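You operate a simulated robot arm through the tools that you are given. There is no shell and no other tool.

The job below is to be done with a simulated robot arm. You get a single attempt, and the scene is never put back.

JOB
Fit the keyboard's two missing switches and their keycaps, colour to colour.

Only the result counts: the job must be done as asked and must still hold three seconds after the hand-in. Knocking over, shifting, dropping, spilling or breaking anything else fails it.

ROBOT AND FRAMES
A 6-joint arm with a four-finger gripper, fixed in place. Base frame: the origin is at the foot of the arm, x ahead of it, y to its left, z up; the work surface is at about z = 820. Lengths are in mm, angles in rad, forces in N, time in s.
With the tool pointing down near the work surface it reaches from about 300 to 700 mm from the base axis. Its first joint turns from -2.897 to 2.897 rad. Payload 3.43 kg.
The tool frame sits at the grasp point between the pads (the TCP): z along the fingers, y along the line on which they close. The tips reach 30 mm beyond it. Largest opening 120 mm; the body of the gripper starts 85 mm behind the TCP.
Orientation is that of the tool frame in the base frame, as a unit quaternion [x, y, z, w]. With the fingers straight down and closing along the base's y, the tool's x points along the base's -x, its y along +y and its z along -z.

CONTROLS
- The arm moves only by the tool move_arm. Its argument "deltas" is a list that holds one entry, the list of rows, each a list of 7 numbers: the turn, a rotation vector about the base's x, y, z in units of 6 degrees (1.0 is 6 degrees), then the shift along the base's x, y, z in units of 40 mm (1.0 is 40 mm), then the finger opening in mm, from 0 to 120. In form: [[[wx, wy, wz, x, y, z, fingers], ...]]. A call has 1 to 20 rows; each row shifts and turns the commanded pose from where the row before left it. A call with a number of a shift or a turn outside -1 to 1 is refused whole. Rows are played at 5 a second. More than 50 mm and 0.15 rad between two rows, or a gripper value outside its range, and nothing of the call is played. A pose out of reach is approached as far as the arm can. The call stops where the force on the tool passes 40 N (or 10 N more than at its start, if that is more) or the arm is blocked; 0.2 s more then pass. Each finger halts on what it meets, pressing with about 37 N; the grip force reading is that of the motor and also rises with nothing between the fingers. The clock runs only during rows and for 0.2 s after the last one: add rows that do not move to give the fingers time. The reply holds the time, the measured pose of the TCP, the force on the tool along the base axes, the opening and the grip force, in the units named above and with some noise, with the torque about the TCP (base axes, N m) and any sound that the robot's microphone picked up.
- Cameras (640 x 400 px; columns grow to the right, rows downward): "scene" is fixed at [54.8, -500, 1410.2]; the picture's right is [0.79, -0.61, 0.00], its down [-0.32, -0.41, -0.86] and it looks along [0.53, 0.68, -0.52] (base axes); focal length 338 px, centre (320, 200). "wrist" rides on the gripper at [71, -17, -120] in the tool frame; the picture's right is [0.23, 0.97, 0.00], its down [-0.81, 0.19, -0.55] and it looks along [-0.54, 0.13, 0.83] (tool axes); focal length 275 px, centre (320, 200). There is no depth. A picture from a camera that has moved, and an enlarged one, comes with that camera's place and axes in the base frame and with its lens. The place of the scene camera against the robot may be out by one fixed shift of up to 25 mm in any direction.
- grab_frame(camera): a new picture of that camera. The clock stands still meanwhile.
- slide_trunk(by): slides the trunk up (or, below 0, down) by that many mm; the arm rides with it, the base frame stays. It gives what a move gives, with no picture.
- inspect(camera, box): a new picture of the part [left, top, right, bottom] of that camera's present view, enlarged. The clock stands still meanwhile.
- sign_off(): hands the job in; it is judged then, once.

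Nothing tells you positions but the pictures and the camera data. Unless the task says otherwise, let go and move clear before handing in.

The tools are called after "Call:" as name(argument=value, ...) on one line, values as JSON. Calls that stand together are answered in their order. move_arm: Moves the arm, as the interface text tells. Its arguments: {"type":"object","properties":{"deltas":{"type":"array","items":{"type":"array","items":{"type":"array","items":{"type":"number"}}}}},"required":["deltas"]} The other tools are called the same way: slide_trunk (by) slides the trunk up or down; grab_frame (camera) takes a picture; inspect (camera, box) takes an enlarged picture of a part of a camera's view; sign_off () hands the job in.

At the start:

```text
time: 0.0
ee_pos: [495.4, -39.6, 1106.8]
orientation: [0.0, 1.0, 0.0, 0.0]
ft_force: [-0.1, -0.8, -0.6]
wrist_torque: [0.0, 0.0, 0.01]
width: 120.1
gripper_force: 0.1
trunk travel left (down, up): [-125.0, 315.0]
```

scene: 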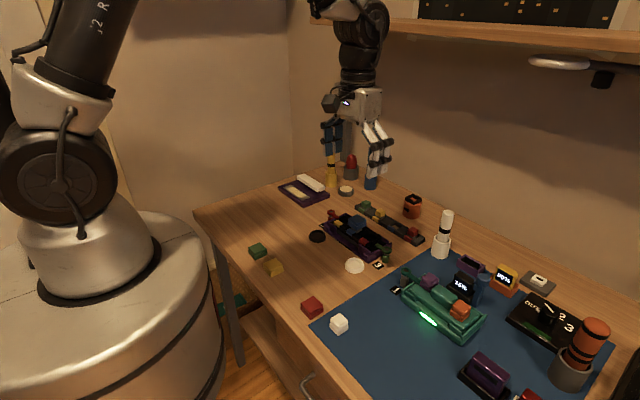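
wrist: 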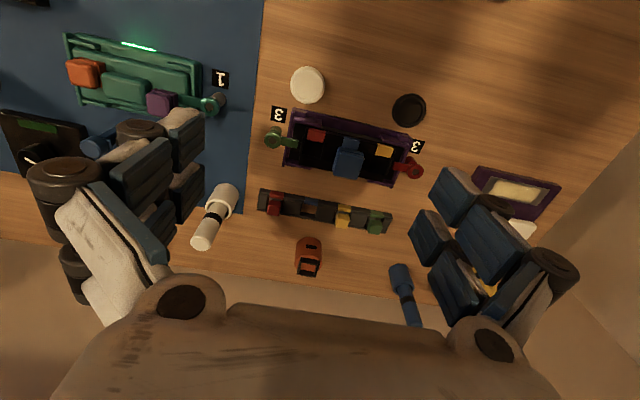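

I see a cluttered desk with several devices; I need to find which one is the keyboard and where the missing switches and keycaps are. I'll look closer at both cameras first.

Call:
inspect(camera="scene", box=[300, 170, 460, 270])

Call:
inspect(camera="scene", box=[380, 240, 620, 400])

Call:
inspect(camera="scene", box=[230, 220, 390, 340])

Call:
inspect(camera="wrist", box=[240, 50, 440, 280])

Call:
inspect(camera="wrist", box=[0, 0, 260, 180])

```text
4.00 times, centred on (380, 220) of scene
camera zoom: at [54.8, -500.0, 1410.2], right [0.79, -0.61, 0.0], down [-0.32, -0.41, -0.86], along [0.53, 0.68, -0.52], focal length 1351 px, centre (80, 120)
```

zoom: 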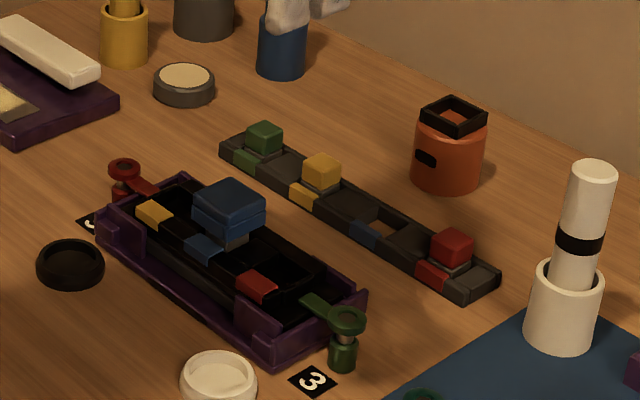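

```text
2.50 times, centred on (500, 320) of scene
camera zoom: at [54.8, -500.0, 1410.2], right [0.79, -0.61, 0.0], down [-0.32, -0.41, -0.86], along [0.53, 0.68, -0.52], focal length 844 px, centre (-130, -100)
```

zoom: 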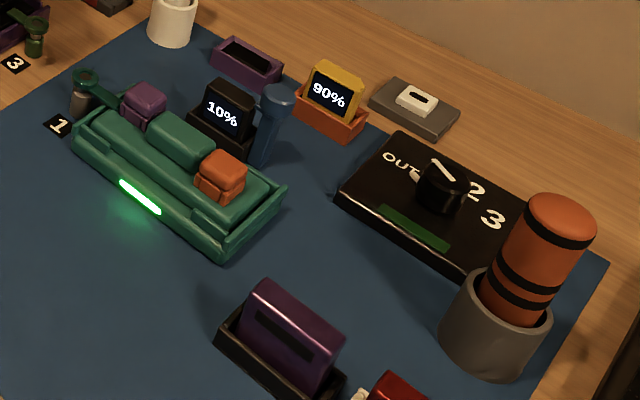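

```text
3.33 times, centred on (310, 280) of scene
camera zoom: at [54.8, -500.0, 1410.2], right [0.79, -0.61, 0.0], down [-0.32, -0.41, -0.86], along [0.53, 0.68, -0.52], focal length 1126 px, centre (353, -67)
```

zoom: 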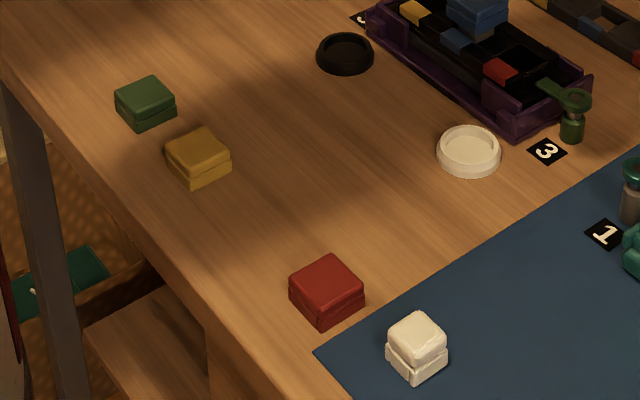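

```text
1.74 times, centred on (340, 165) of wrist
camera zoom: at [423.9, -56.4, 1225.3], right [-0.23, 0.97, 0.0], down [0.81, 0.19, 0.55], along [0.54, 0.13, -0.83], focal length 479 px, centre (285, 261)
```

zoom: 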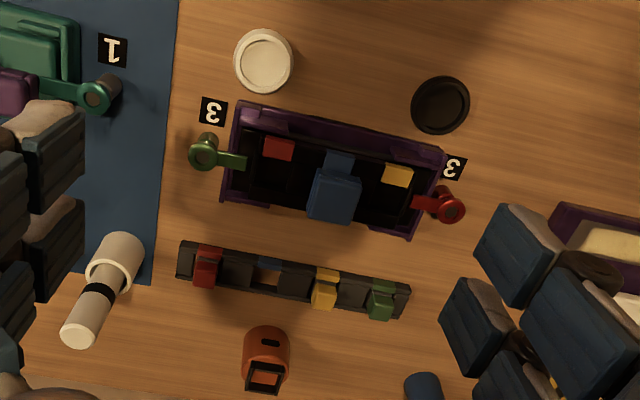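

```text
2.22 times, centred on (130, 90) of wrist
camera zoom: at [423.9, -56.4, 1225.3], right [-0.23, 0.97, 0.0], down [0.81, 0.19, 0.55], along [0.54, 0.13, -0.83], focal length 612 px, centre (742, 444)
```

zoom: 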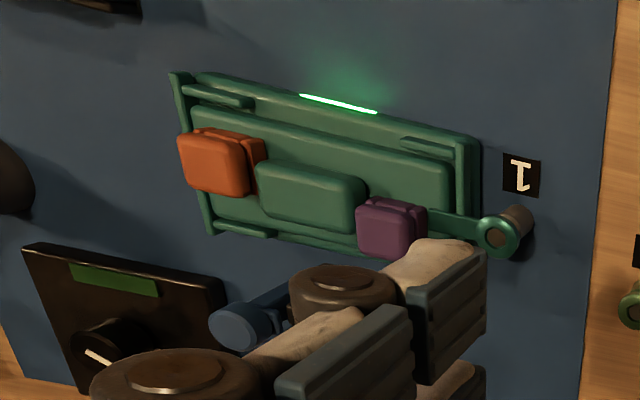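

The keyboard is the purple tray with red/blue/yellow marks: blue is fitted, red and yellow are missing. Their switches stand in the dark rack behind it, and the red and yellow keycaps lie near the front edge of the desk. I'll move over the keyboard for a closer look.

Call:
move_arm(deltas=[[[0, 0, 0, 0.45, 0.41, -0.6, 120], [0, 0, 0, 0.45, 0.41, -0.6, 120], [0, 0, 0, 0.45, 0.41, -0.6, 120], [0, 0, 0, 0.45, 0.41, -0.6, 120], [0, 0, 0, 0, 0, 0, 120]]])

Call:
grab_frame(camera="wrist")

Call:
inspect(camera="wrist", box=[180, 100, 480, 290])

```text
time: 1.2
ee_pos: [567.6, 26.3, 1011.5]
orientation: [0.0, 1.0, 0.0, 0.0]
ft_force: [0.2, 1.0, 0.6]
wrist_torque: [0.01, -0.04, -0.02]
width: 120.1
gripper_force: 0.0
trunk travel left (down, up): [-125.0, 315.0]
```

```text
taken
camera wrist: at [496.1, 10.3, 1130.2], right [-0.23, 0.97, 0.0], down [0.81, 0.19, 0.55], along [0.54, 0.13, -0.83], focal length 275 px, centre (320, 200)
```

wrist: 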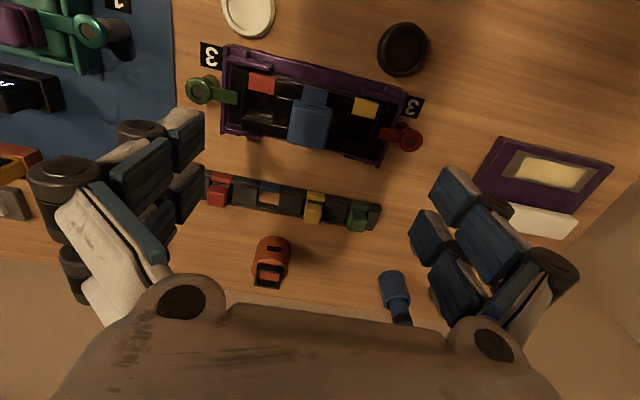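

```text
2.11 times, centred on (330, 195) of wrist
camera zoom: at [496.1, 10.3, 1130.2], right [-0.23, 0.97, 0.0], down [0.81, 0.19, 0.55], along [0.54, 0.13, -0.83], focal length 580 px, centre (299, 210)
```

zoom: 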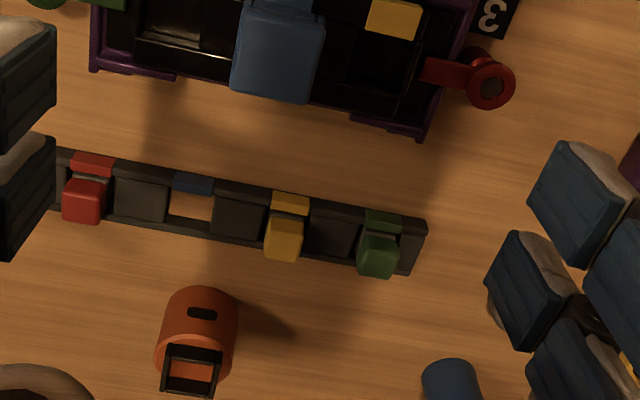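

The keyboard and rack both run along y (keyboard x≈565, rack x≈702), with a slot pitch of about 55 mm. Next I'll pull back and lower the arm so the wrist camera looks straight at the keyboard.

Call:
move_arm(deltas=[[[0, 0, 0, -1, 0, -0.4, 120], [0, 0, 0, -1, 0, -0.4, 120], [0, 0, 0, -0.3, 0, -0.5, 120], [0, 0, 0, 0, 0, 0, 120]]])

Call:
grab_frame(camera="wrist")

Call:
inspect(camera="wrist", box=[180, 100, 480, 290])

```text
time: 2.2
ee_pos: [476.5, 23.1, 958.4]
orientation: [0.0, 1.0, 0.0, 0.0]
ft_force: [-0.4, -0.4, 0.3]
wrist_torque: [0.03, 0.0, 0.01]
width: 120.0
gripper_force: 0.1
trunk travel left (down, up): [-125.0, 315.0]
```

```text
taken
camera wrist: at [403.5, 8.3, 1078.0], right [-0.23, 0.97, 0.0], down [0.81, 0.19, 0.55], along [0.54, 0.13, -0.83], focal length 275 px, centre (320, 200)
```

wrist: 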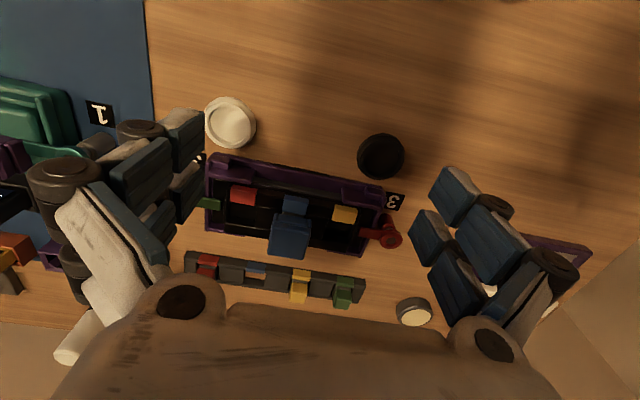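

```text
2.11 times, centred on (330, 195) of wrist
camera zoom: at [403.5, 8.3, 1078.0], right [-0.23, 0.97, 0.0], down [0.81, 0.19, 0.55], along [0.54, 0.13, -0.83], focal length 580 px, centre (299, 210)
```

zoom: 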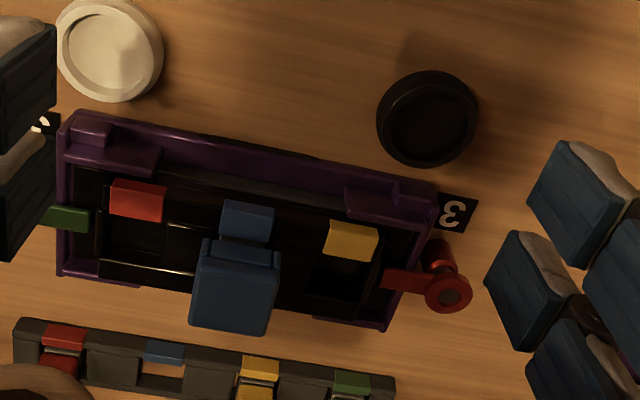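

Sockets appear at about x≈597, y≈−31 (red), 25 (blue, fitted) and 81 (yellow). I'll tilt the hand so the wrist camera looks straight down for exact positions and heights.

Call:
move_arm(deltas=[[[0, 0.92, 0, 0.45, 0, 0, 120], [0, 0.92, 0, 0.45, 0, 0, 120], [0, 0.92, 0, 0.45, 0, 0, 120], [0, 0.92, 0, 0.45, 0, 0, 120], [0, 0.92, 0, 0.45, 0, 0, 120], [0, 0.92, 0, 0.45, 0, 0, 120], [0, 0, 0, 0, 0, 0, 120]]])

Call:
grab_frame(camera="wrist")

Call:
inspect(camera="wrist", box=[160, 100, 480, 300])

```text
time: 3.8
ee_pos: [575.1, 24.9, 946.0]
orientation: [0.001, 0.96, 0.001, -0.281]
ft_force: [0.4, 0.2, -0.4]
wrist_torque: [0.02, 0.02, -0.03]
width: 120.0
gripper_force: 0.0
out of reach, approached as far as the arm can: row 6
trunk travel left (down, up): [-125.0, 315.0]
```

```text
taken
camera wrist: at [580.4, 8.3, 1085.8], right [-0.19, 0.97, 0.12], down [0.98, 0.19, 0.03], along [0.0, 0.13, -0.99], focal length 275 px, centre (320, 200)
```

wrist: 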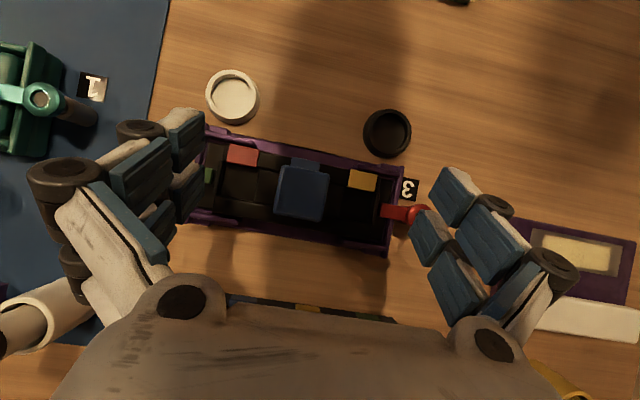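

```text
2.00 times, centred on (320, 200) of wrist
camera zoom: at [580.4, 8.3, 1085.8], right [-0.19, 0.97, 0.12], down [0.98, 0.19, 0.03], along [0.0, 0.13, -0.99], focal length 551 px, centre (320, 200)
```

zoom: 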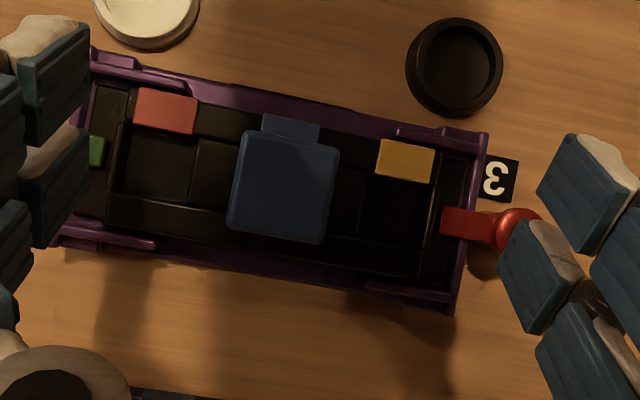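

From above, the two empty square sockets and the lever arms at each end are visible. I'll zoom in for corner positions.

Call:
inspect(camera="wrist", box=[330, 150, 430, 265])

Call:
inspect(camera="wrist", box=[195, 120, 295, 235])

Call:
inspect(camera="scene", box=[315, 195, 400, 275])

Call:
inspect(camera="scene", box=[350, 190, 430, 255])

```text
3.48 times, centred on (380, 208) of wrist
camera zoom: at [580.4, 8.3, 1085.8], right [-0.19, 0.97, 0.12], down [0.98, 0.19, 0.03], along [0.0, 0.13, -0.99], focal length 958 px, centre (111, 174)
```

zoom: 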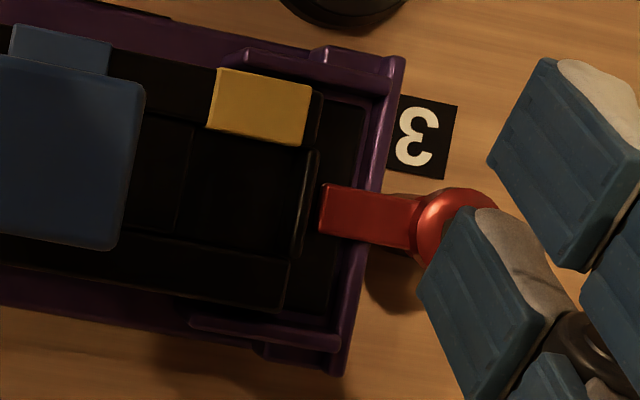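

```text
3.48 times, centred on (245, 178) of wrist
camera zoom: at [580.4, 8.3, 1085.8], right [-0.19, 0.97, 0.12], down [0.98, 0.19, 0.03], along [0.0, 0.13, -0.99], focal length 958 px, centre (581, 278)
```

zoom: 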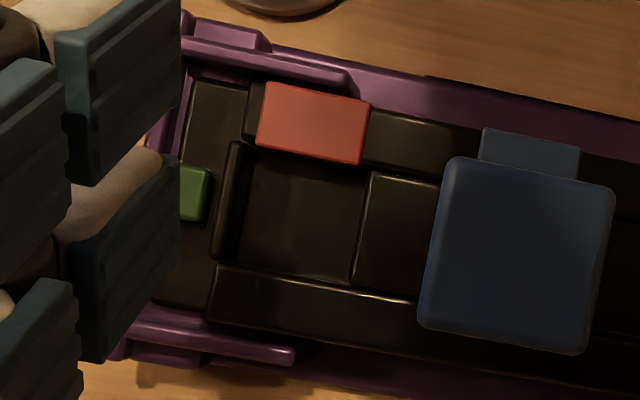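

```text
5.00 times, centred on (358, 235) of scene
camera zoom: at [54.8, -500.0, 1410.2], right [0.79, -0.61, 0.0], down [-0.32, -0.41, -0.86], along [0.53, 0.68, -0.52], focal length 1689 px, centre (132, 25)
```

zoom: 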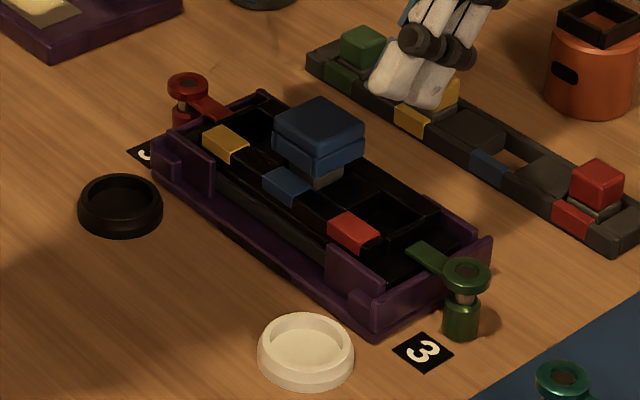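

```text
6.15 times, centred on (390, 222) of scene
camera zoom: at [54.8, -500.0, 1410.2], right [0.79, -0.61, 0.0], down [-0.32, -0.41, -0.86], along [0.53, 0.68, -0.52], focal length 2078 px, centre (-111, 62)
```

zoom: 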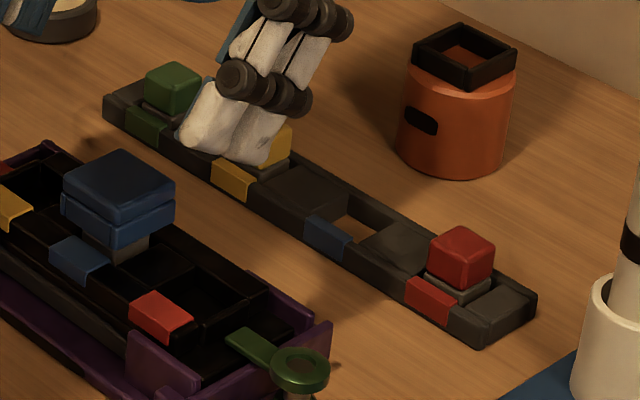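

The two sockets triangulate to about (579, −28) and (579, 71), with marks at z≈860 and the blue cap top at z≈888. The lever tips just clear the cap footprints. Next I'll straighten the hand and view the rack.

Call:
move_arm(deltas=[[[0, -0.91, 0, 0.3, -0.1, 0.1, 120], [0, -0.91, 0, 0.3, -0.1, 0.1, 120], [0, -0.91, 0, 0.3, -0.1, 0, 120], [0, -0.91, 0, 0.3, -0.1, 0, 120], [0, -0.91, 0, 0.3, -0.1, 0, 120], [0, -0.91, 0, 0.3, -0.1, 0, 120], [0, 0, 0, 0, 0, 0, 120]]])

Call:
grab_frame(camera="wrist")

Call:
inspect(camera="wrist", box=[190, 150, 430, 300])

```text
time: 5.4
ee_pos: [647.4, 1.7, 954.3]
orientation: [0.001, 1.0, 0.0, -0.002]
ft_force: [-0.1, 0.0, 0.3]
wrist_torque: [0.0, 0.02, -0.01]
width: 120.2
gripper_force: 0.0
trunk travel left (down, up): [-125.0, 315.0]
```

```text
taken
camera wrist: at [576.4, -15.3, 1073.9], right [-0.23, 0.97, 0.0], down [0.81, 0.19, 0.55], along [0.53, 0.13, -0.84], focal length 275 px, centre (320, 200)
```

wrist: 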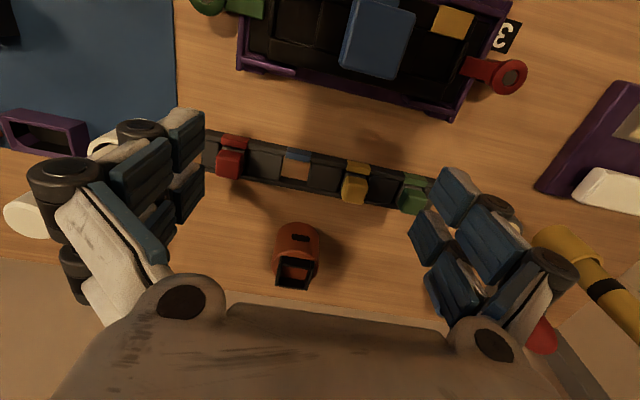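

```text
2.67 times, centred on (310, 225) of wrist
camera zoom: at [576.4, -15.3, 1073.9], right [-0.23, 0.97, 0.0], down [0.81, 0.19, 0.55], along [0.53, 0.13, -0.84], focal length 734 px, centre (347, 133)
```

zoom: 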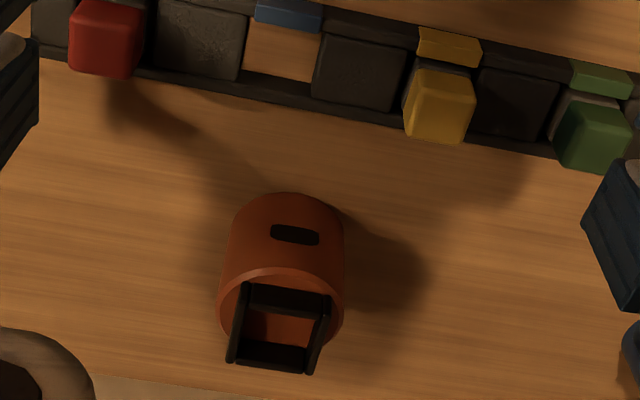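

Call:
inspect(camera="wrist", box=[195, 120, 315, 215])

Call:
inspect(camera="wrist", box=[310, 135, 430, 225])

```text
4.21 times, centred on (255, 168) of wrist
camera zoom: at [576.4, -15.3, 1073.9], right [-0.23, 0.97, 0.0], down [0.81, 0.19, 0.55], along [0.53, 0.13, -0.84], focal length 1159 px, centre (594, 337)
```

zoom: 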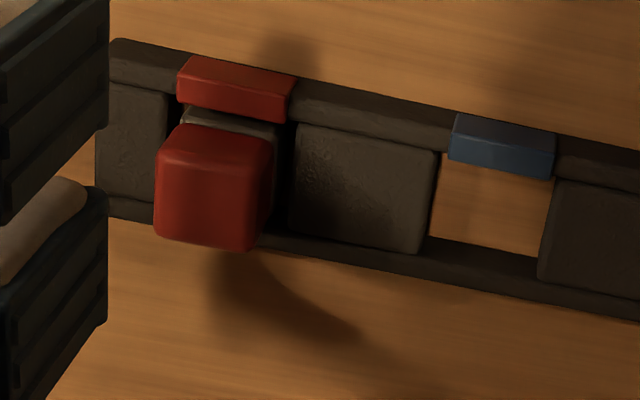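

```text
4.44 times, centred on (370, 180) of wrist
camera zoom: at [576.4, -15.3, 1073.9], right [-0.23, 0.97, 0.0], down [0.81, 0.19, 0.55], along [0.53, 0.13, -0.84], focal length 1224 px, centre (98, 289)
```

zoom: 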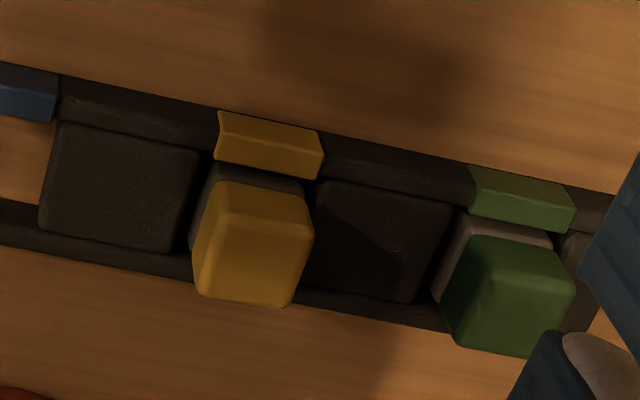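

The rack is an open frame, and each switch is a grey base with a ~20 mm coloured cube on top. I'll move closer above the yellow one to pin down its position and test reach.

Call:
move_arm(deltas=[[[0, 0, 0, 0.6, 0.6, -0.2, 120], [0, 0, 0, 0.6, 0.6, -0.3, 120], [0, 0, 0, 0, 0, 0, 120]]])

Call:
grab_frame(camera="wrist")

Call:
inspect(camera="wrist", box=[220, 90, 420, 215])

```text
time: 6.2
ee_pos: [694.4, 48.2, 933.3]
orientation: [0.001, 1.0, 0.0, -0.003]
ft_force: [0.0, 0.8, 0.5]
wrist_torque: [-0.01, 0.01, 0.01]
width: 119.9
gripper_force: 0.1
trunk travel left (down, up): [-125.0, 315.0]
```

```text
taken
camera wrist: at [623.0, 31.7, 1053.7], right [-0.23, 0.97, 0.0], down [0.81, 0.19, 0.55], along [0.53, 0.13, -0.84], focal length 275 px, centre (320, 200)
```

wrist: 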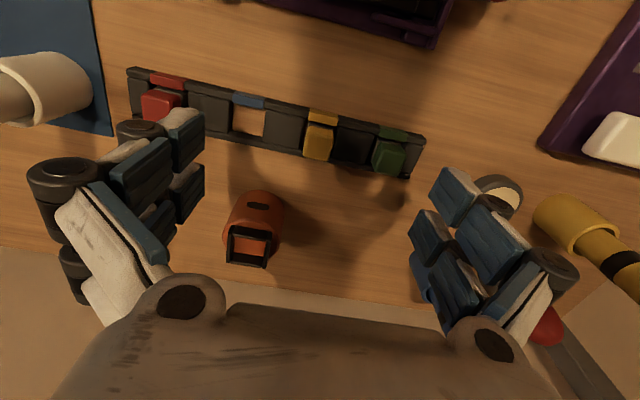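

```text
3.20 times, centred on (320, 152) of wrist
camera zoom: at [623.0, 31.7, 1053.7], right [-0.23, 0.97, 0.0], down [0.81, 0.19, 0.55], along [0.53, 0.13, -0.84], focal length 881 px, centre (320, 352)
```

zoom: 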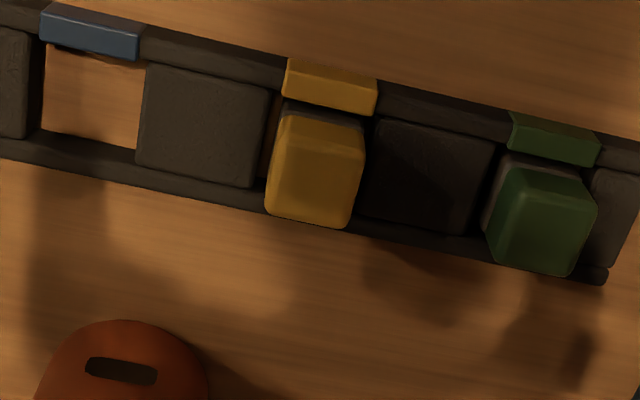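

Triangulation puts the yellow switch near (703, 50) with its top at z≈850, and the rack rails at z≈833. I'll turn the gripper 90° so it closes along x; that avoids the levers at the keyboard ends.

Call:
move_arm(deltas=[[[0, 0, -1, 0, 0, 0, 120], [0, 0, -1, 0, 0, 0, 110], [0, 0, -1, 0, 0, 0, 100], [0, 0, -1, 0, 0, 0, 90], [0, 0, -1, 0, 0, 0, 80], [0, 0, -1, 0, 0, 0, 70], [0, 0, -1, 0, 0, 0, 70], [0, 0, -1, 0, 0, 0, 70], [0, 0, -1, 0, 0, 0, 70], [0, 0, -1, 0, 0, 0, 70], [0, 0, -1, 0, 0, 0, 70], [0, 0, -1, 0, 0, 0, 70], [0, 0, -1, 0, 0, 0, 70], [0, 0, -1, 0, 0, 0, 70], [0, 0, -1, 0, 0, 0, 70], [0, 0, 0, 0, 0, 0, 70]]])

Call:
grab_frame(camera="wrist")

Call:
inspect(camera="wrist", box=[220, 90, 420, 215])

```text
time: 9.6
ee_pos: [695.3, 49.8, 933.3]
orientation: [0.708, 0.706, 0.003, -0.003]
ft_force: [0.2, 0.0, -1.3]
wrist_torque: [0.03, -0.02, 0.0]
width: 69.8
gripper_force: 0.0
trunk travel left (down, up): [-125.0, 315.0]
```

```text
taken
camera wrist: at [678.4, 120.9, 1053.1], right [0.97, 0.23, 0.0], down [0.19, -0.81, 0.55], along [0.13, -0.53, -0.84], focal length 275 px, centre (320, 200)
```

wrist: 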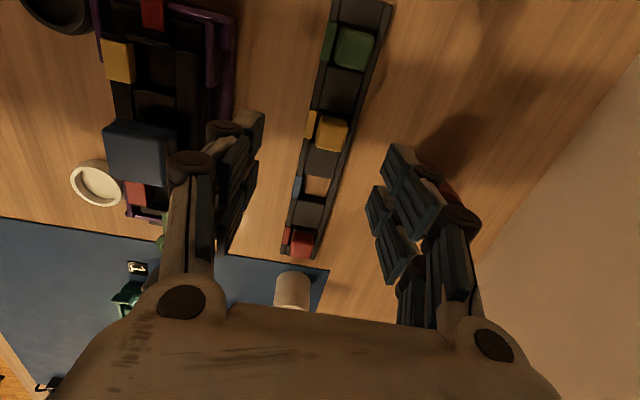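

```text
3.20 times, centred on (320, 152) of wrist
camera zoom: at [678.4, 120.9, 1053.1], right [0.97, 0.23, 0.0], down [0.19, -0.81, 0.55], along [0.13, -0.53, -0.84], focal length 881 px, centre (320, 352)
```

zoom: 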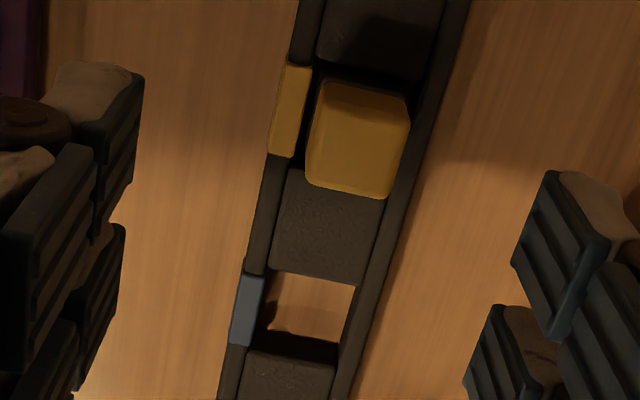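

Consistent: the yellow switch is at (704, 50.5), top z≈850. I'll centre above it and descend partway to check alignment and reach.

Call:
move_arm(deltas=[[[0, 0, 0, 0.22, 0.02, 0, 60], [0, 0, 0, 0, 0, -0.5, 60], [0, 0, 0, 0, 0, -0.5, 50], [0, 0, 0, 0, 0, 0, 50]]])

Call:
grab_frame(camera="wrist")

Call:
grab_frame(camera="scene")

```text
time: 10.6
ee_pos: [703.3, 54.2, 894.4]
orientation: [0.707, 0.707, 0.002, -0.002]
ft_force: [0.4, -0.9, 0.3]
wrist_torque: [-0.03, 0.01, 0.01]
width: 50.1
gripper_force: 0.0
trunk travel left (down, up): [-125.0, 315.0]
```

```text
taken
camera wrist: at [686.5, 123.8, 1014.5], right [0.97, 0.23, 0.0], down [0.19, -0.81, 0.55], along [0.13, -0.53, -0.84], focal length 275 px, centre (320, 200)
```

wrist: 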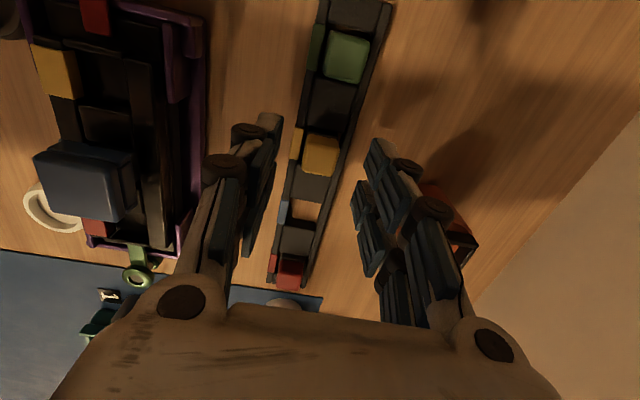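

```text
taken
```

scene: 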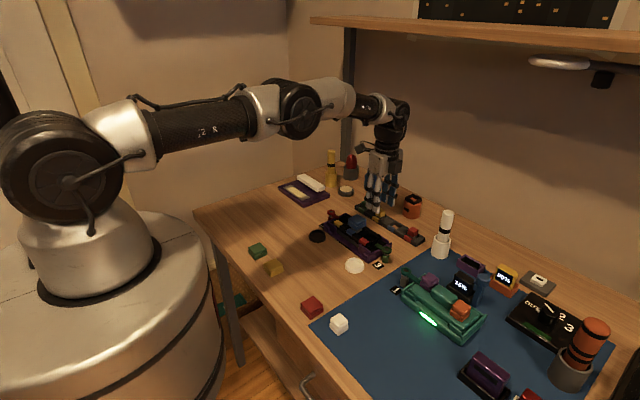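

Call:
inspect(camera="wrist", box=[240, 100, 400, 220])

Call:
inspect(camera="scene", box=[350, 150, 430, 220])

```text
3.33 times, centred on (320, 160) of wrist
camera zoom: at [686.5, 123.8, 1014.5], right [0.97, 0.23, 0.0], down [0.19, -0.81, 0.55], along [0.13, -0.53, -0.84], focal length 918 px, centre (320, 333)
```

zoom: 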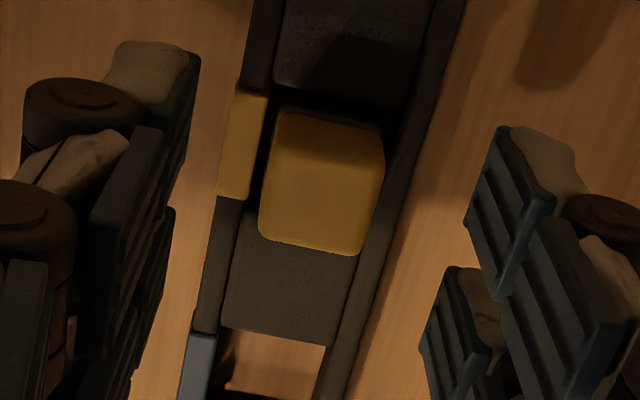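

```text
5.71 times, centred on (390, 185) of scene
camera zoom: at [54.8, -500.0, 1410.2], right [0.79, -0.61, 0.0], down [-0.32, -0.41, -0.86], along [0.53, 0.68, -0.52], focal length 1930 px, centre (-80, 286)
```

zoom: 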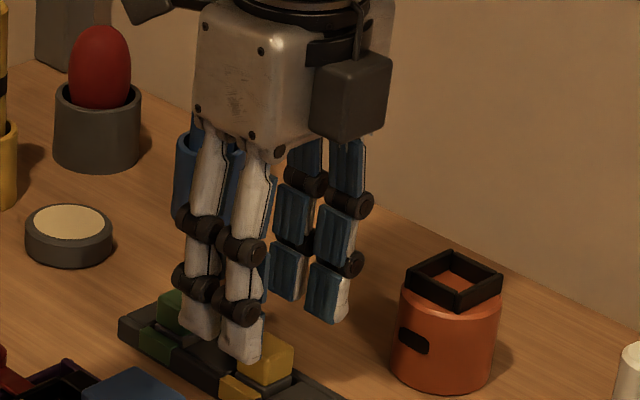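

The cube is centred between the fingers to within a millimetre or two. I'll descend to grip height (TCP ≈867) and close.

Call:
move_arm(deltas=[[[0, 0, 0, 0.02, -0.04, -0.3, 50], [0, 0, 0, 0, 0, -0.37, 50], [0, 0, 0, 0, 0, 0, 50]]])

Call:
inspect(camera="wrist", box=[240, 100, 400, 220])

Call:
inspect(camera="scene", box=[350, 160, 430, 230])

```text
time: 11.4
ee_pos: [704.8, 50.3, 866.6]
orientation: [0.708, 0.706, 0.002, -0.002]
ft_force: [1.1, -0.2, 1.0]
wrist_torque: [0.03, 0.03, 0.03]
width: 49.9
gripper_force: 0.2
trunk travel left (down, up): [-125.0, 315.0]
```

```text
3.33 times, centred on (320, 160) of wrist
camera zoom: at [687.4, 120.7, 986.6], right [0.97, 0.23, 0.0], down [0.19, -0.81, 0.55], along [0.13, -0.53, -0.84], focal length 918 px, centre (320, 333)
```

zoom: 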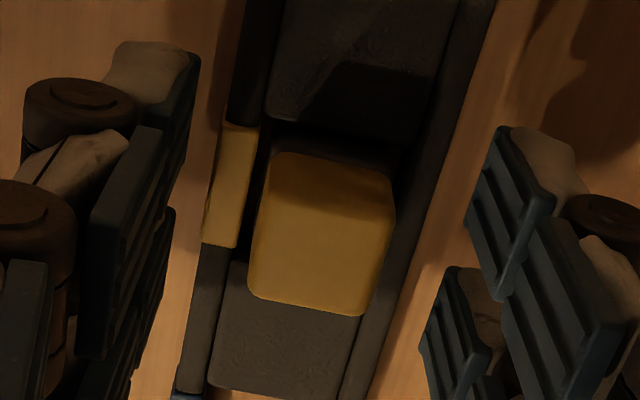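

```text
5.71 times, centred on (390, 195) of scene
camera zoom: at [54.8, -500.0, 1410.2], right [0.79, -0.61, 0.0], down [-0.32, -0.41, -0.86], along [0.53, 0.68, -0.52], focal length 1930 px, centre (-80, 229)
```

zoom: 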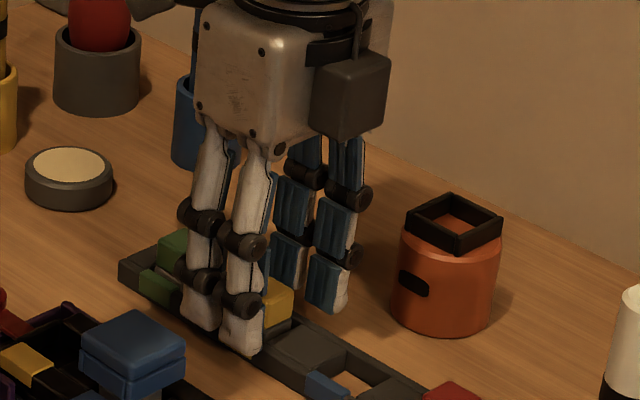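

Aligned. Now closing on the yellow switch.

Call:
move_arm(deltas=[[[0, 0, 0, 0, 0, 0, 30], [0, 0, 0, 0, 0, 0, 14], [0, 0, 0, 0, 0, 0, 14], [0, 0, 0, 0, 0, 0, 14], [0, 0, 0, 0, 0, 0, 14]]])

Call:
inspect(camera="wrist", box=[240, 100, 400, 220])

```text
time: 12.6
ee_pos: [704.6, 49.7, 867.3]
orientation: [0.707, 0.707, 0.003, -0.001]
ft_force: [-0.7, 0.0, 0.1]
wrist_torque: [-0.02, -0.01, -0.05]
width: 20.9
gripper_force: 36.8
trunk travel left (down, up): [-125.0, 315.0]
```

```text
3.33 times, centred on (320, 160) of wrist
camera zoom: at [687.4, 120.8, 986.5], right [0.97, 0.23, 0.0], down [0.19, -0.81, 0.55], along [0.13, -0.53, -0.84], focal length 918 px, centre (320, 333)
```

zoom: 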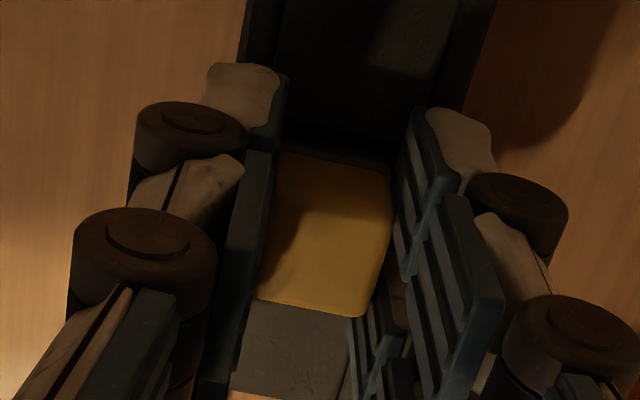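

Gripped (20.9 mm wide). I'll lift straight up and carry it above the yellow socket.

Call:
move_arm(deltas=[[[0, 0, 0, 0, 0, 0.3, 14], [0, 0, 0, 0, 0, 0.7, 14], [0, 0, 0, 0, 0, 0.8, 14], [0, 0, 0, -0.785, 0.13, 0.1, 14], [0, 0, 0, -0.785, 0.13, 0, 14], [0, 0, 0, -0.785, 0.13, 0, 14], [0, 0, 0, -0.785, 0.13, 0, 14], [0, 0, 0, 0, 0, 0, 14]]])

Call:
grab_frame(camera="wrist")

Call:
inspect(camera="wrist", box=[240, 100, 400, 220])

Call:
inspect(camera="scene", box=[310, 160, 410, 250])

```text
time: 14.4
ee_pos: [579.9, 69.1, 942.3]
orientation: [0.707, 0.707, 0.003, -0.002]
ft_force: [-0.1, 0.5, -0.7]
wrist_torque: [0.04, -0.02, 0.04]
width: 21.0
gripper_force: 36.8
trunk travel left (down, up): [-125.0, 315.0]
```

```text
taken
camera wrist: at [562.9, 139.1, 1062.8], right [0.97, 0.23, 0.0], down [0.19, -0.81, 0.55], along [0.13, -0.53, -0.84], focal length 275 px, centre (320, 200)
```

wrist: 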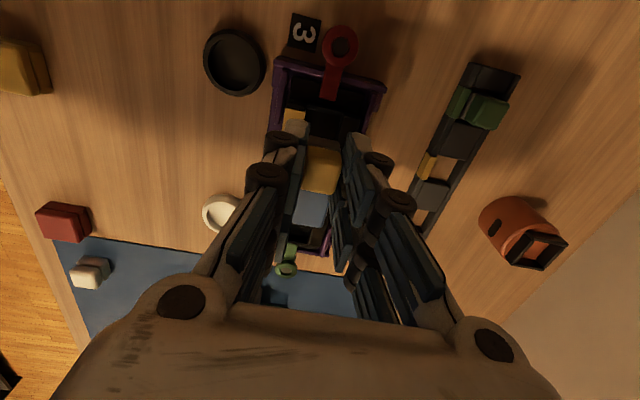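

```text
3.33 times, centred on (320, 160) of wrist
camera zoom: at [562.9, 139.1, 1062.8], right [0.97, 0.23, 0.0], down [0.19, -0.81, 0.55], along [0.13, -0.53, -0.84], focal length 918 px, centre (320, 333)
```

zoom: 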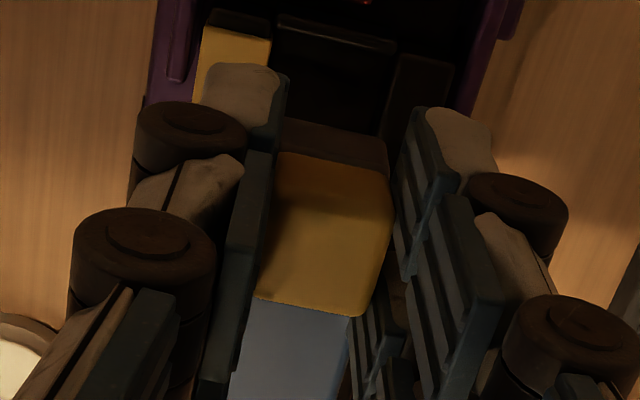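

```text
4.44 times, centred on (360, 205) of scene
camera zoom: at [54.8, -500.0, 1410.2], right [0.79, -0.61, 0.0], down [-0.32, -0.41, -0.86], along [0.53, 0.68, -0.52], focal length 1501 px, centre (142, 178)
```

zoom: 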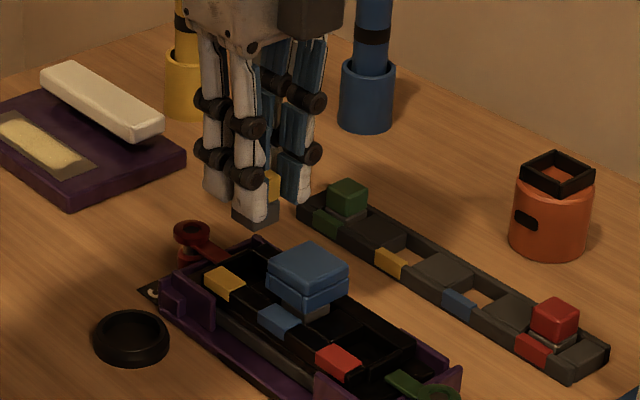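

The switch hangs vertically above the yellow socket; its base is about 21 mm wide and the socket is slightly larger. I'll fine-adjust and lower to just above the socket rim for a check.

Call:
move_arm(deltas=[[[0, 0, 0, -0.02, 0.035, -0.3, 14], [0, 0, 0, 0, 0, -0.4, 14], [0, 0, 0, 0, 0, 0, 14]]])

Call:
inspect(camera="wrist", box=[240, 60, 400, 180])

Call:
inspect(camera="scene", box=[320, 190, 380, 240])

```text
time: 15.2
ee_pos: [578.7, 71.3, 915.6]
orientation: [0.707, 0.707, 0.003, -0.003]
ft_force: [0.1, 0.3, 0.6]
wrist_torque: [0.02, -0.02, 0.0]
width: 20.7
gripper_force: 37.2
trunk travel left (down, up): [-125.0, 315.0]
```

```text
3.33 times, centred on (320, 120) of wrist
camera zoom: at [561.5, 142.2, 1034.8], right [0.97, 0.23, 0.0], down [0.19, -0.81, 0.55], along [0.13, -0.53, -0.84], focal length 918 px, centre (320, 467)
```

zoom: 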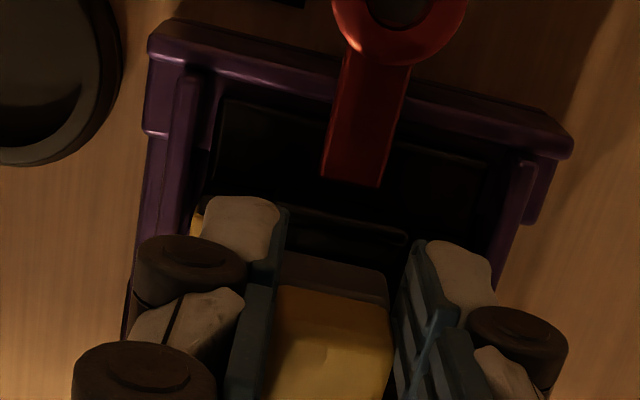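

```text
8.00 times, centred on (350, 215) of scene
camera zoom: at [54.8, -500.0, 1410.2], right [0.79, -0.61, 0.0], down [-0.32, -0.41, -0.86], along [0.53, 0.68, -0.52], focal length 2702 px, centre (80, 80)
```

zoom: 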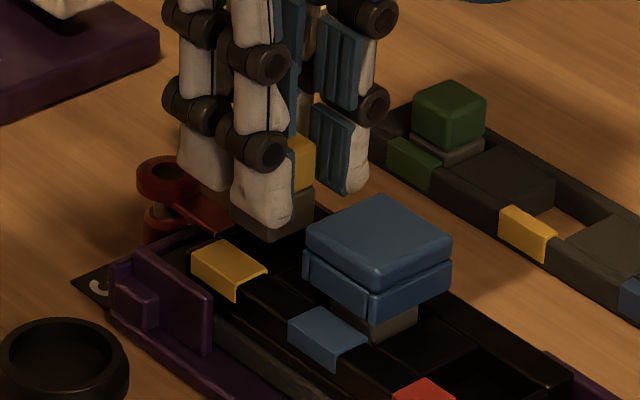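

The base is lined up with the socket. I'll shift 1 mm in −y and lower slowly until it seats.

Call:
move_arm(deltas=[[[0, 0, 0, 0.01, -0.025, 0, 14], [0, 0, 0, 0, 0, -0.15, 14], [0, 0, 0, 0, 0, -0.15, 14], [0, 0, 0, 0, 0, -0.1, 14], [0, 0, 0, 0, 0, 0, 14]]])

Call:
inspect(camera="wrist", box=[240, 60, 400, 180])

Call:
inspect(camera="scene", box=[320, 190, 380, 240])

```text
time: 16.4
ee_pos: [580.5, 69.9, 899.9]
orientation: [0.707, 0.707, 0.003, -0.003]
ft_force: [-0.2, -0.3, 0.1]
wrist_torque: [0.0, 0.0, 0.02]
width: 20.9
gripper_force: 36.8
trunk travel left (down, up): [-125.0, 315.0]
```

```text
3.33 times, centred on (320, 120) of wrist
camera zoom: at [562.8, 141.1, 1019.4], right [0.97, 0.23, 0.0], down [0.19, -0.81, 0.55], along [0.13, -0.53, -0.84], focal length 918 px, centre (320, 467)
```

zoom: 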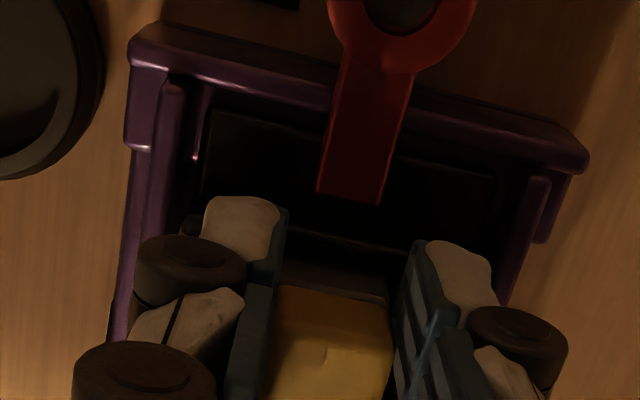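

```text
8.00 times, centred on (350, 215) of scene
camera zoom: at [54.8, -500.0, 1410.2], right [0.79, -0.61, 0.0], down [-0.32, -0.41, -0.86], along [0.53, 0.68, -0.52], focal length 2702 px, centre (80, 80)
```

zoom: 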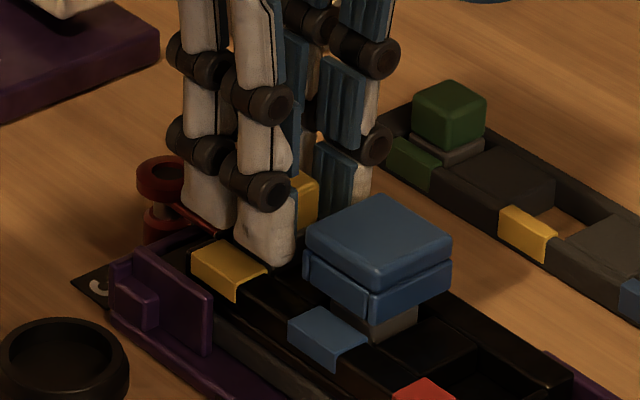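

No contact yet; the base is already within the socket. Continuing down gently.

Call:
move_arm(deltas=[[[0, 0, 0, -0.01, 0, -0.05, 14], [0, 0, 0, 0, 0, -0.05, 14], [0, 0, 0, 0, 0, -0.05, 14], [0, 0, 0, 0, 0, 0, 14]]])

Call:
inspect(camera="scene", box=[320, 190, 380, 240])

```text
time: 17.4
ee_pos: [579.8, 70.5, 893.5]
orientation: [0.707, 0.707, 0.003, -0.001]
ft_force: [-2.3, -2.8, 23.5]
wrist_torque: [-0.17, 0.11, -0.01]
width: 20.8
gripper_force: 36.7
trunk travel left (down, up): [-125.0, 315.0]
```

```text
8.00 times, centred on (350, 215) of scene
camera zoom: at [54.8, -500.0, 1410.2], right [0.79, -0.61, 0.0], down [-0.32, -0.41, -0.86], along [0.53, 0.68, -0.52], focal length 2702 px, centre (80, 80)
```

zoom: 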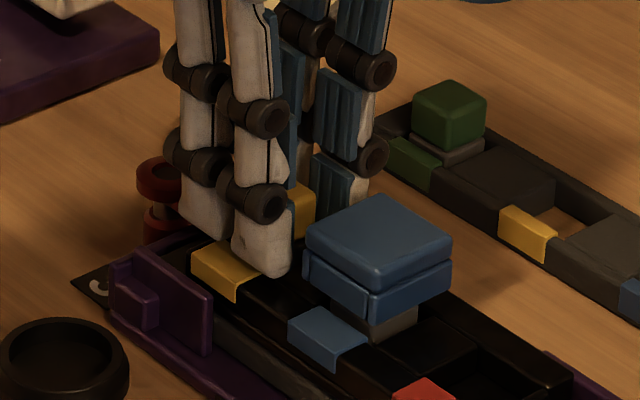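

Contact at 893.5, which matches the expected seating depth. I'll press a touch further to confirm that it's solid rather than caught on an edge.

Call:
move_arm(deltas=[[[0, 0, 0, 0, 0, -0.025, 14], [0, 0, 0, 0, 0, 0, 14]]])

Call:
inspect(camera="wrist", box=[240, 60, 400, 180])

```text
time: 18.0
ee_pos: [579.7, 71.4, 893.1]
orientation: [0.707, 0.707, 0.004, -0.001]
ft_force: [2.8, 2.9, 26.6]
wrist_torque: [0.03, -0.07, -0.02]
width: 20.8
gripper_force: 36.8
trunk travel left (down, up): [-125.0, 315.0]
```

```text
3.33 times, centred on (320, 120) of wrist
camera zoom: at [561.6, 141.6, 1013.2], right [0.97, 0.23, 0.01], down [0.19, -0.81, 0.55], along [0.13, -0.53, -0.84], focal length 918 px, centre (320, 467)
```

zoom: 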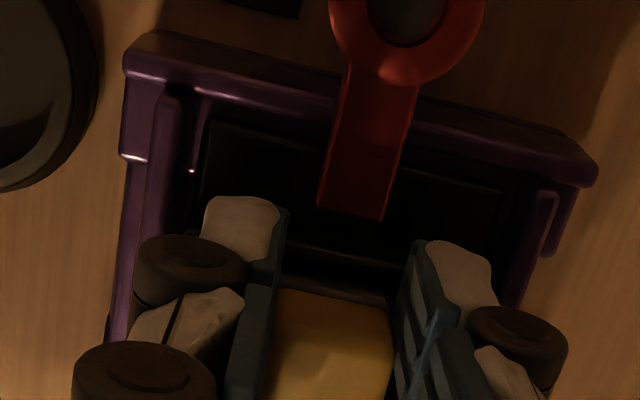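

Call:
move_arm(deltas=[[[0, 0, 0, 0, 0, -0.025, 14], [0, 0, 0, 0, 0, -0.025, 14], [0, 0, 0, 0, 0, 0, 14]]])

Call:
inspect(camera="wrist", box=[240, 60, 400, 180])

```text
time: 18.8
ee_pos: [577.9, 71.2, 891.3]
orientation: [0.708, 0.707, 0.004, -0.001]
ft_force: [5.4, 0.1, 26.8]
wrist_torque: [-0.03, -0.18, 0.01]
width: 20.9
gripper_force: 37.2
trunk travel left (down, up): [-125.0, 315.0]
```

```text
3.33 times, centred on (320, 120) of wrist
camera zoom: at [561.1, 141.4, 1010.9], right [0.97, 0.23, 0.01], down [0.19, -0.81, 0.55], along [0.13, -0.53, -0.84], focal length 918 px, centre (320, 467)
```

zoom: 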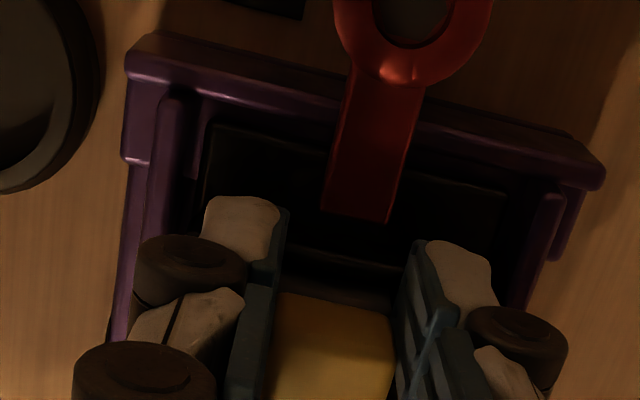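

Force saturates around 27 N as the pads start to slip, so the switch is resting on the socket floor. I'll relieve the load, open slightly and rise to inspect.

Call:
move_arm(deltas=[[[0, 0, 0, 0.02, 0, 0.06, 14], [0, 0, 0, 0, 0, 0, 26], [0, 0, 0, 0, 0, 0, 34], [0, 0, 0, 0, 0, 0.2, 34], [0, 0, 0, 0, 0, 0.8, 34], [0, 0, 0, 0, 0, 0.8, 60], [0, 0, 0, 0, 0.8, 0.2, 100], [0, 0, 0, 0, 0, 0, 120]]])

Call:
grab_frame(camera="wrist")

Call:
inspect(camera="scene", box=[320, 190, 400, 260])

```text
time: 20.6
ee_pos: [580.1, 103.5, 972.0]
orientation: [0.708, 0.707, 0.002, -0.001]
ft_force: [-0.2, 0.4, -0.6]
wrist_torque: [-0.05, 0.01, -0.03]
width: 85.0
gripper_force: 0.0
trunk travel left (down, up): [-125.0, 315.0]
```

```text
taken
camera wrist: at [562.3, 173.7, 1091.5], right [0.97, 0.23, 0.0], down [0.19, -0.81, 0.55], along [0.13, -0.53, -0.84], focal length 275 px, centre (320, 200)
```

wrist: 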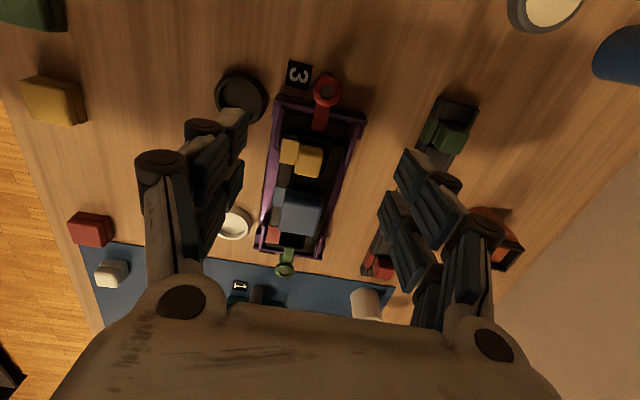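

```text
5.71 times, centred on (360, 225) of scene
camera zoom: at [54.8, -500.0, 1410.2], right [0.79, -0.61, 0.0], down [-0.32, -0.41, -0.86], along [0.53, 0.68, -0.52], focal length 1930 px, centre (91, 57)
```

zoom: 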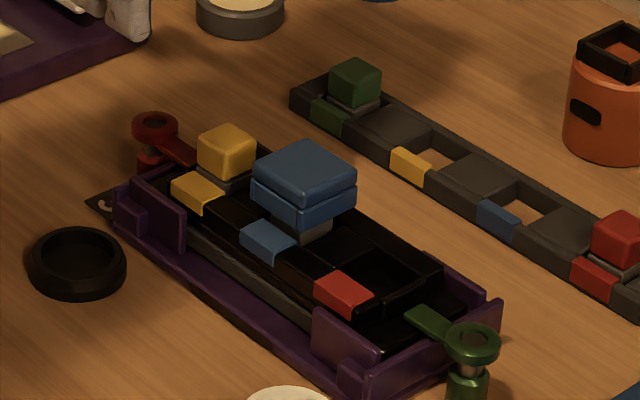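

Call:
inspect(camera="wrist", box=[250, 60, 380, 170])

Call:
inspect(camera="scene", box=[330, 205, 370, 235])

Call:
inspect(camera="wrist", box=[240, 180, 340, 290])

```text
3.64 times, centred on (315, 115) of wrist
camera zoom: at [562.3, 173.7, 1091.5], right [0.97, 0.23, 0.0], down [0.19, -0.81, 0.55], along [0.13, -0.53, -0.84], focal length 1001 px, centre (338, 509)
```

zoom: 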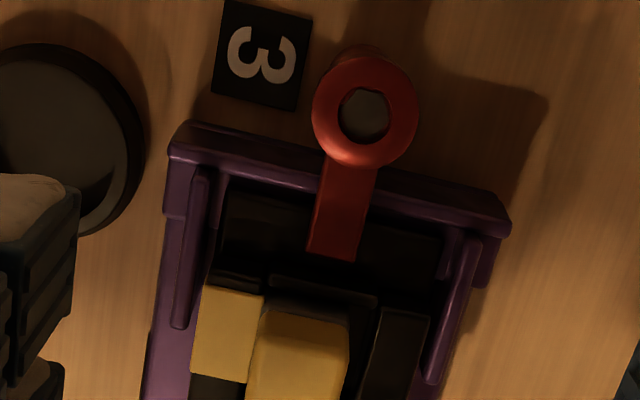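

```text
13.33 times, centred on (350, 220) of scene
camera zoom: at [54.8, -500.0, 1410.2], right [0.79, -0.61, 0.0], down [-0.32, -0.41, -0.86], along [0.53, 0.68, -0.52], focal length 4503 px, centre (-80, -67)
```

zoom: 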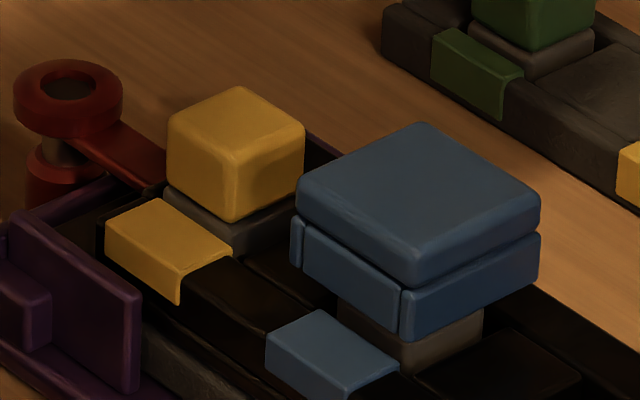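

```text
3.64 times, centred on (290, 235) of wrist
camera zoom: at [562.3, 173.7, 1091.5], right [0.97, 0.23, 0.0], down [0.19, -0.81, 0.55], along [0.13, -0.53, -0.84], focal length 1001 px, centre (429, 73)
```

zoom: 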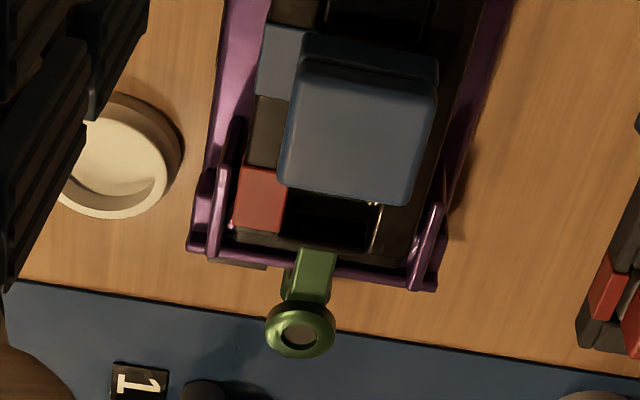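

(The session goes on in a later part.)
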